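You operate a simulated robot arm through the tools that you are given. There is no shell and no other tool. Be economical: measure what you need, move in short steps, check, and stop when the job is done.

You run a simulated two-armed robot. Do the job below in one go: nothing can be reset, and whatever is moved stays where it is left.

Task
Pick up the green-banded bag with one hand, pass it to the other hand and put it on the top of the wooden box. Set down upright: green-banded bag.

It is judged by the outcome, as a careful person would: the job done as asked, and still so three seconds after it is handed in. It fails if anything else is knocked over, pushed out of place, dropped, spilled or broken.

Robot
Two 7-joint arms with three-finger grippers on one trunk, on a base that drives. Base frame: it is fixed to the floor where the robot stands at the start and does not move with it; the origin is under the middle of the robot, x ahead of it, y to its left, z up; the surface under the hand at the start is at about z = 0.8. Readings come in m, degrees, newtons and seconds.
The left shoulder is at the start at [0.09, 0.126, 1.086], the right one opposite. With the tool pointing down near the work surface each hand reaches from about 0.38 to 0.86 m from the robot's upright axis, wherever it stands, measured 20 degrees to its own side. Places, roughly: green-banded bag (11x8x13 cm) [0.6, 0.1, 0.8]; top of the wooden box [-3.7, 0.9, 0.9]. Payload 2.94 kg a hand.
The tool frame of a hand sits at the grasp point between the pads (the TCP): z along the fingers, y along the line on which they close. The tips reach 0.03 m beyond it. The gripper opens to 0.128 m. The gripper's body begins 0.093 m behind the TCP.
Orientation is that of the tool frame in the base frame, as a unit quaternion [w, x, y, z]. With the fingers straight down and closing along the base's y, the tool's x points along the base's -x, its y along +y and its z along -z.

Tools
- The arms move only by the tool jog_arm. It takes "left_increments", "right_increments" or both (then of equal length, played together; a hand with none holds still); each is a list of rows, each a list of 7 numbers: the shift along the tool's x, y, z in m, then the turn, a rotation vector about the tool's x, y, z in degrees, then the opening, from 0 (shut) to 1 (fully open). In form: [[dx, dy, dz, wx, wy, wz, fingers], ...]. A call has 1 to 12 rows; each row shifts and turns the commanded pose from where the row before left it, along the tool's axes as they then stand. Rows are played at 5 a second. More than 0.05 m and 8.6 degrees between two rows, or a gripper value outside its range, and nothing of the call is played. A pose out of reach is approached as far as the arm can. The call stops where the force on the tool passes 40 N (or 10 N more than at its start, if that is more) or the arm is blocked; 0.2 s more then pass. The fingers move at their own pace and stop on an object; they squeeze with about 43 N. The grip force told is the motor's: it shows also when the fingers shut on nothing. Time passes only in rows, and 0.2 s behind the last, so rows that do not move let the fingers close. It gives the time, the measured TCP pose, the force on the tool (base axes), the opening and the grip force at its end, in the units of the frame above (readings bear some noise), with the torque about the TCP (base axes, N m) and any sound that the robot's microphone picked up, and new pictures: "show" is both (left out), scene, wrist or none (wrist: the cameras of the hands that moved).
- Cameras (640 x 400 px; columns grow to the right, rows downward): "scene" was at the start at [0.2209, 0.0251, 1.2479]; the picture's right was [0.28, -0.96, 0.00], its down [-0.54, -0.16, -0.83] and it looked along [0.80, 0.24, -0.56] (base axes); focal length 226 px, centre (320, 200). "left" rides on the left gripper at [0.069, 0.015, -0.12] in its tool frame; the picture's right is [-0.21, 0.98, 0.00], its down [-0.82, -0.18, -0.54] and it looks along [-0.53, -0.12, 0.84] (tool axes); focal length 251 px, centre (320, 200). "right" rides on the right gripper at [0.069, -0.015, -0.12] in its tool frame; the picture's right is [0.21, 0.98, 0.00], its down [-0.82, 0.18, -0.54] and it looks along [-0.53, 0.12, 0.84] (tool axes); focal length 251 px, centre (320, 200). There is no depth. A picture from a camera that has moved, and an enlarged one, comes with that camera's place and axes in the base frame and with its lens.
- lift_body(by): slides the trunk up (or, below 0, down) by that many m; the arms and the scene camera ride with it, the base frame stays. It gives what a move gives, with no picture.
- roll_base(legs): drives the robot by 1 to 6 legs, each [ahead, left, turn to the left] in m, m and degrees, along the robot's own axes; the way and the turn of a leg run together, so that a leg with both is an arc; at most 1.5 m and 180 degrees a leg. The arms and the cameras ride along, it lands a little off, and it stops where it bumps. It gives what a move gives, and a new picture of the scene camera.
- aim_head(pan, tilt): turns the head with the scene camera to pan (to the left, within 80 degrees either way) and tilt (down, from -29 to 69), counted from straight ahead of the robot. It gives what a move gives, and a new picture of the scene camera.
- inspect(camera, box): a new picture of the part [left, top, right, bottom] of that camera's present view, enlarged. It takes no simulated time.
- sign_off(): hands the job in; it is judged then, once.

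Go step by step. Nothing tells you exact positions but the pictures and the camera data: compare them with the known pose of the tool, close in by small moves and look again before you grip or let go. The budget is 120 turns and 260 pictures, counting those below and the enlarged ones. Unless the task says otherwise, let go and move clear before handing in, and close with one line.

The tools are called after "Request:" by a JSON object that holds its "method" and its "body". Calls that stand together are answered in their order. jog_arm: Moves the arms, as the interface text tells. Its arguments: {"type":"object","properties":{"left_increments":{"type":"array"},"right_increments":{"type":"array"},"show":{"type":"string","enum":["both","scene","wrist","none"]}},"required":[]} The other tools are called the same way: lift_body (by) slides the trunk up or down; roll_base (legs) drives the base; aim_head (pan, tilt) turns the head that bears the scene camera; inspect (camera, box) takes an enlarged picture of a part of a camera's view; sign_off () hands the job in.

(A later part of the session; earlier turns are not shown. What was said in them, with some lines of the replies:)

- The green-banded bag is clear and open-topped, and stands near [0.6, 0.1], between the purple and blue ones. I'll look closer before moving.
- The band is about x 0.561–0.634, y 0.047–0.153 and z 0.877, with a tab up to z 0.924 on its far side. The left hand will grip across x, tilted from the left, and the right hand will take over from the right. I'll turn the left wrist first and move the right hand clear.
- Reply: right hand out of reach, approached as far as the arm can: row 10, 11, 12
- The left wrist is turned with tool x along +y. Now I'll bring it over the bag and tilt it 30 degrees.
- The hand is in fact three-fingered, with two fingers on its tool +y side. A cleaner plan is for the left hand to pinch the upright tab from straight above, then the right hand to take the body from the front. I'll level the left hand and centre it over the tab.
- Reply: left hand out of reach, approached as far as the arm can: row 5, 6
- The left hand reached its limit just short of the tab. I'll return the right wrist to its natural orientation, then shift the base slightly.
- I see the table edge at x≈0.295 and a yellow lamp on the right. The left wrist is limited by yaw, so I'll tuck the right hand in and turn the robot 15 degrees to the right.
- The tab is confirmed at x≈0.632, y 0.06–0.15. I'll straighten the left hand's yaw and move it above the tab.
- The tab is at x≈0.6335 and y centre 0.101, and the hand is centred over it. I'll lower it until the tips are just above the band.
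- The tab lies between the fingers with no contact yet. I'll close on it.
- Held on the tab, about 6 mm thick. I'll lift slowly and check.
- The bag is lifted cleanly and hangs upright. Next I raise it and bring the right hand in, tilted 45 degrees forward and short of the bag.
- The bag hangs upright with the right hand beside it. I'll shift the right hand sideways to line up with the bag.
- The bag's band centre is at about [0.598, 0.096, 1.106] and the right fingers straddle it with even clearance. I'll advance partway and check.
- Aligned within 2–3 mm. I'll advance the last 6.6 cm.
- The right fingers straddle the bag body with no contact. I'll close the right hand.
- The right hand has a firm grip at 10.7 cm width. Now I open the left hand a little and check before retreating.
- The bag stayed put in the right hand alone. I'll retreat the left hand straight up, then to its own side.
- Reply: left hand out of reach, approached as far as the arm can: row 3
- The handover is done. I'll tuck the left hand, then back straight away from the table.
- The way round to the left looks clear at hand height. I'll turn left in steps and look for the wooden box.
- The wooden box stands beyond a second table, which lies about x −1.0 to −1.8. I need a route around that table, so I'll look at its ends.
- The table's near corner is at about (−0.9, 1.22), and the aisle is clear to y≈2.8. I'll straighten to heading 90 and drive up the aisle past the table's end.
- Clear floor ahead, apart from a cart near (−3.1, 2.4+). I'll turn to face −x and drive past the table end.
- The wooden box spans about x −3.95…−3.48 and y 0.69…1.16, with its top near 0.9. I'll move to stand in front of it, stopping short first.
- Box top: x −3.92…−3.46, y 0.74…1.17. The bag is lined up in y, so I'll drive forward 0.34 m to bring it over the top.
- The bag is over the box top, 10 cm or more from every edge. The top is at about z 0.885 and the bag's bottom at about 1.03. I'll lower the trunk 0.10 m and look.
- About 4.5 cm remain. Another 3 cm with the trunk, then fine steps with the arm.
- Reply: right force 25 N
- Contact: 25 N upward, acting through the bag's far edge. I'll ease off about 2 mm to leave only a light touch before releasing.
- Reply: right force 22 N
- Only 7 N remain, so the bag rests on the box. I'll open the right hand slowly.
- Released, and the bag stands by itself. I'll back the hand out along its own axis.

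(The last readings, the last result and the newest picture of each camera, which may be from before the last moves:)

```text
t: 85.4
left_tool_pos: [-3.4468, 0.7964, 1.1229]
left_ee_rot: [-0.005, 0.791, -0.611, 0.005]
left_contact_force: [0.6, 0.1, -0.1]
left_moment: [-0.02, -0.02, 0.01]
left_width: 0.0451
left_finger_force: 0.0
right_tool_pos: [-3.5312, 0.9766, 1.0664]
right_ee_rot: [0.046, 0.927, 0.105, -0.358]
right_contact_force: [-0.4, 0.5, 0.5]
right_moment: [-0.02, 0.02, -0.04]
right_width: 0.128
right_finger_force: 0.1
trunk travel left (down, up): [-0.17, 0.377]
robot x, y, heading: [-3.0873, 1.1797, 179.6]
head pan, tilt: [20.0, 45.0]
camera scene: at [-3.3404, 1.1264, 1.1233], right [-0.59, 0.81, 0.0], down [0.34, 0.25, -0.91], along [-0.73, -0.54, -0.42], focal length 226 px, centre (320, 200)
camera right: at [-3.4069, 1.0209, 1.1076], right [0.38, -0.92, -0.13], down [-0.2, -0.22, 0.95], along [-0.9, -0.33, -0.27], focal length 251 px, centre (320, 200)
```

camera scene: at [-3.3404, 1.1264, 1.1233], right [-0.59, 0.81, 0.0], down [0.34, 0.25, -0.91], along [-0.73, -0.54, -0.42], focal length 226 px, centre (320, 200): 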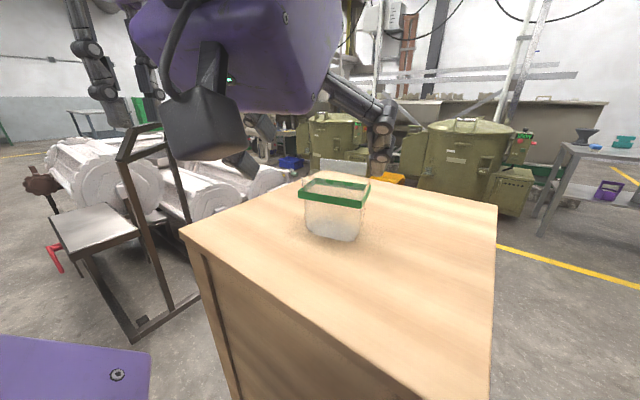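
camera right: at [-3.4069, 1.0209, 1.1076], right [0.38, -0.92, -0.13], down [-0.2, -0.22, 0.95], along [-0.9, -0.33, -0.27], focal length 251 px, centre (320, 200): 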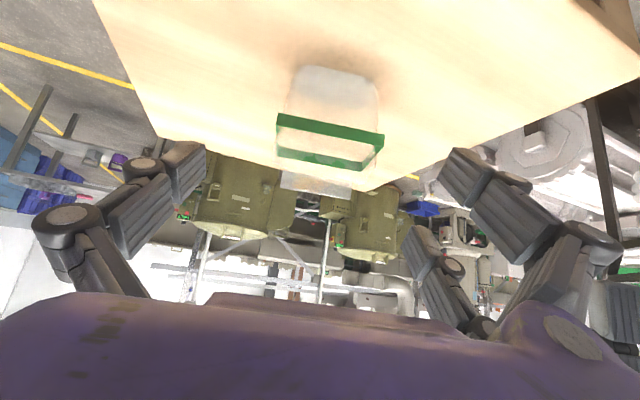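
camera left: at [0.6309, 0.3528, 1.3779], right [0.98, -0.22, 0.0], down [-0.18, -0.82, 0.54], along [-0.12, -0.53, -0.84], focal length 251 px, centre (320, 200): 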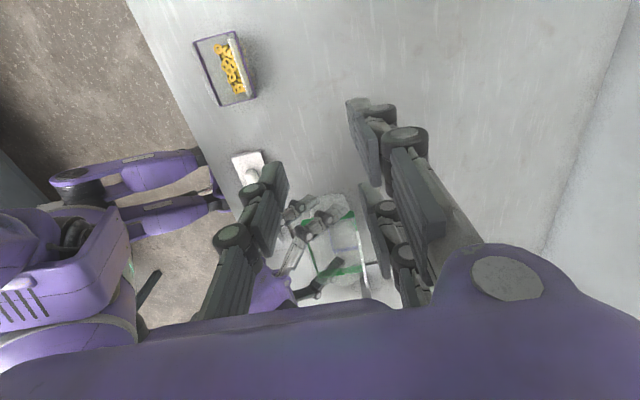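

The bag stands upright on the box and the hand is out. I'll back the robot away a little and take a last look.

Request:
{"method": "roll_base", "body": {"legs": [[-0.3, 0, 0]]}}

Request:
{"method": "inspect", "body": {"camera": "scene", "box": [200, 100, 440, 250]}}

```text
t: 87.5
left_tool_pos: [-3.1451, 0.795, 1.1227]
left_ee_rot: [-0.005, 0.791, -0.612, 0.005]
left_contact_force: [-0.2, -1.1, 0.3]
left_moment: [-0.04, 0.04, -0.01]
left_width: 0.0447
left_finger_force: 0.1
right_tool_pos: [-3.2281, 0.9751, 1.0676]
right_ee_rot: [0.047, 0.927, 0.106, -0.358]
right_contact_force: [0.6, -0.4, 0.5]
right_moment: [-0.02, 0.03, 0.02]
right_width: 0.1277
right_finger_force: 0.1
trunk travel left (down, up): [-0.17, 0.377]
robot x, y, heading: [-2.7879, 1.1811, 179.7]
head pan, tilt: [20.0, 45.0]
camera scene: at [-3.0369, 1.1243, 1.1187], right [-0.61, 0.79, 0.0], down [0.37, 0.28, -0.89], along [-0.7, -0.54, -0.46], focal length 226 px, centre (320, 200)
```

scene: 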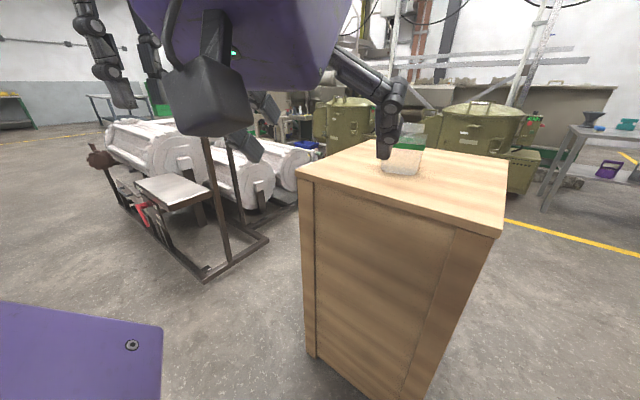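

```text
2.67 times, centred on (320, 175) of scene
camera zoom: at [-3.0369, 1.1243, 1.1187], right [-0.61, 0.79, 0.0], down [0.37, 0.28, -0.89], along [-0.7, -0.54, -0.46], focal length 602 px, centre (320, 267)
```

zoom: 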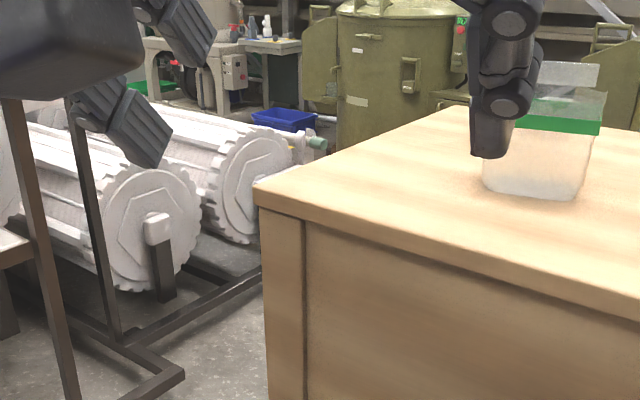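

The bag stands upright on the box, and both hands are well clear. I'm handing it in.

Request:
{"method": "sign_off", "body": {}}

```text
The job is handed in.
```

The green-banded bag was picked up with the left hand, passed to the right hand and set down upright on top of the wooden box; I saw nothing else moved or knocked over.
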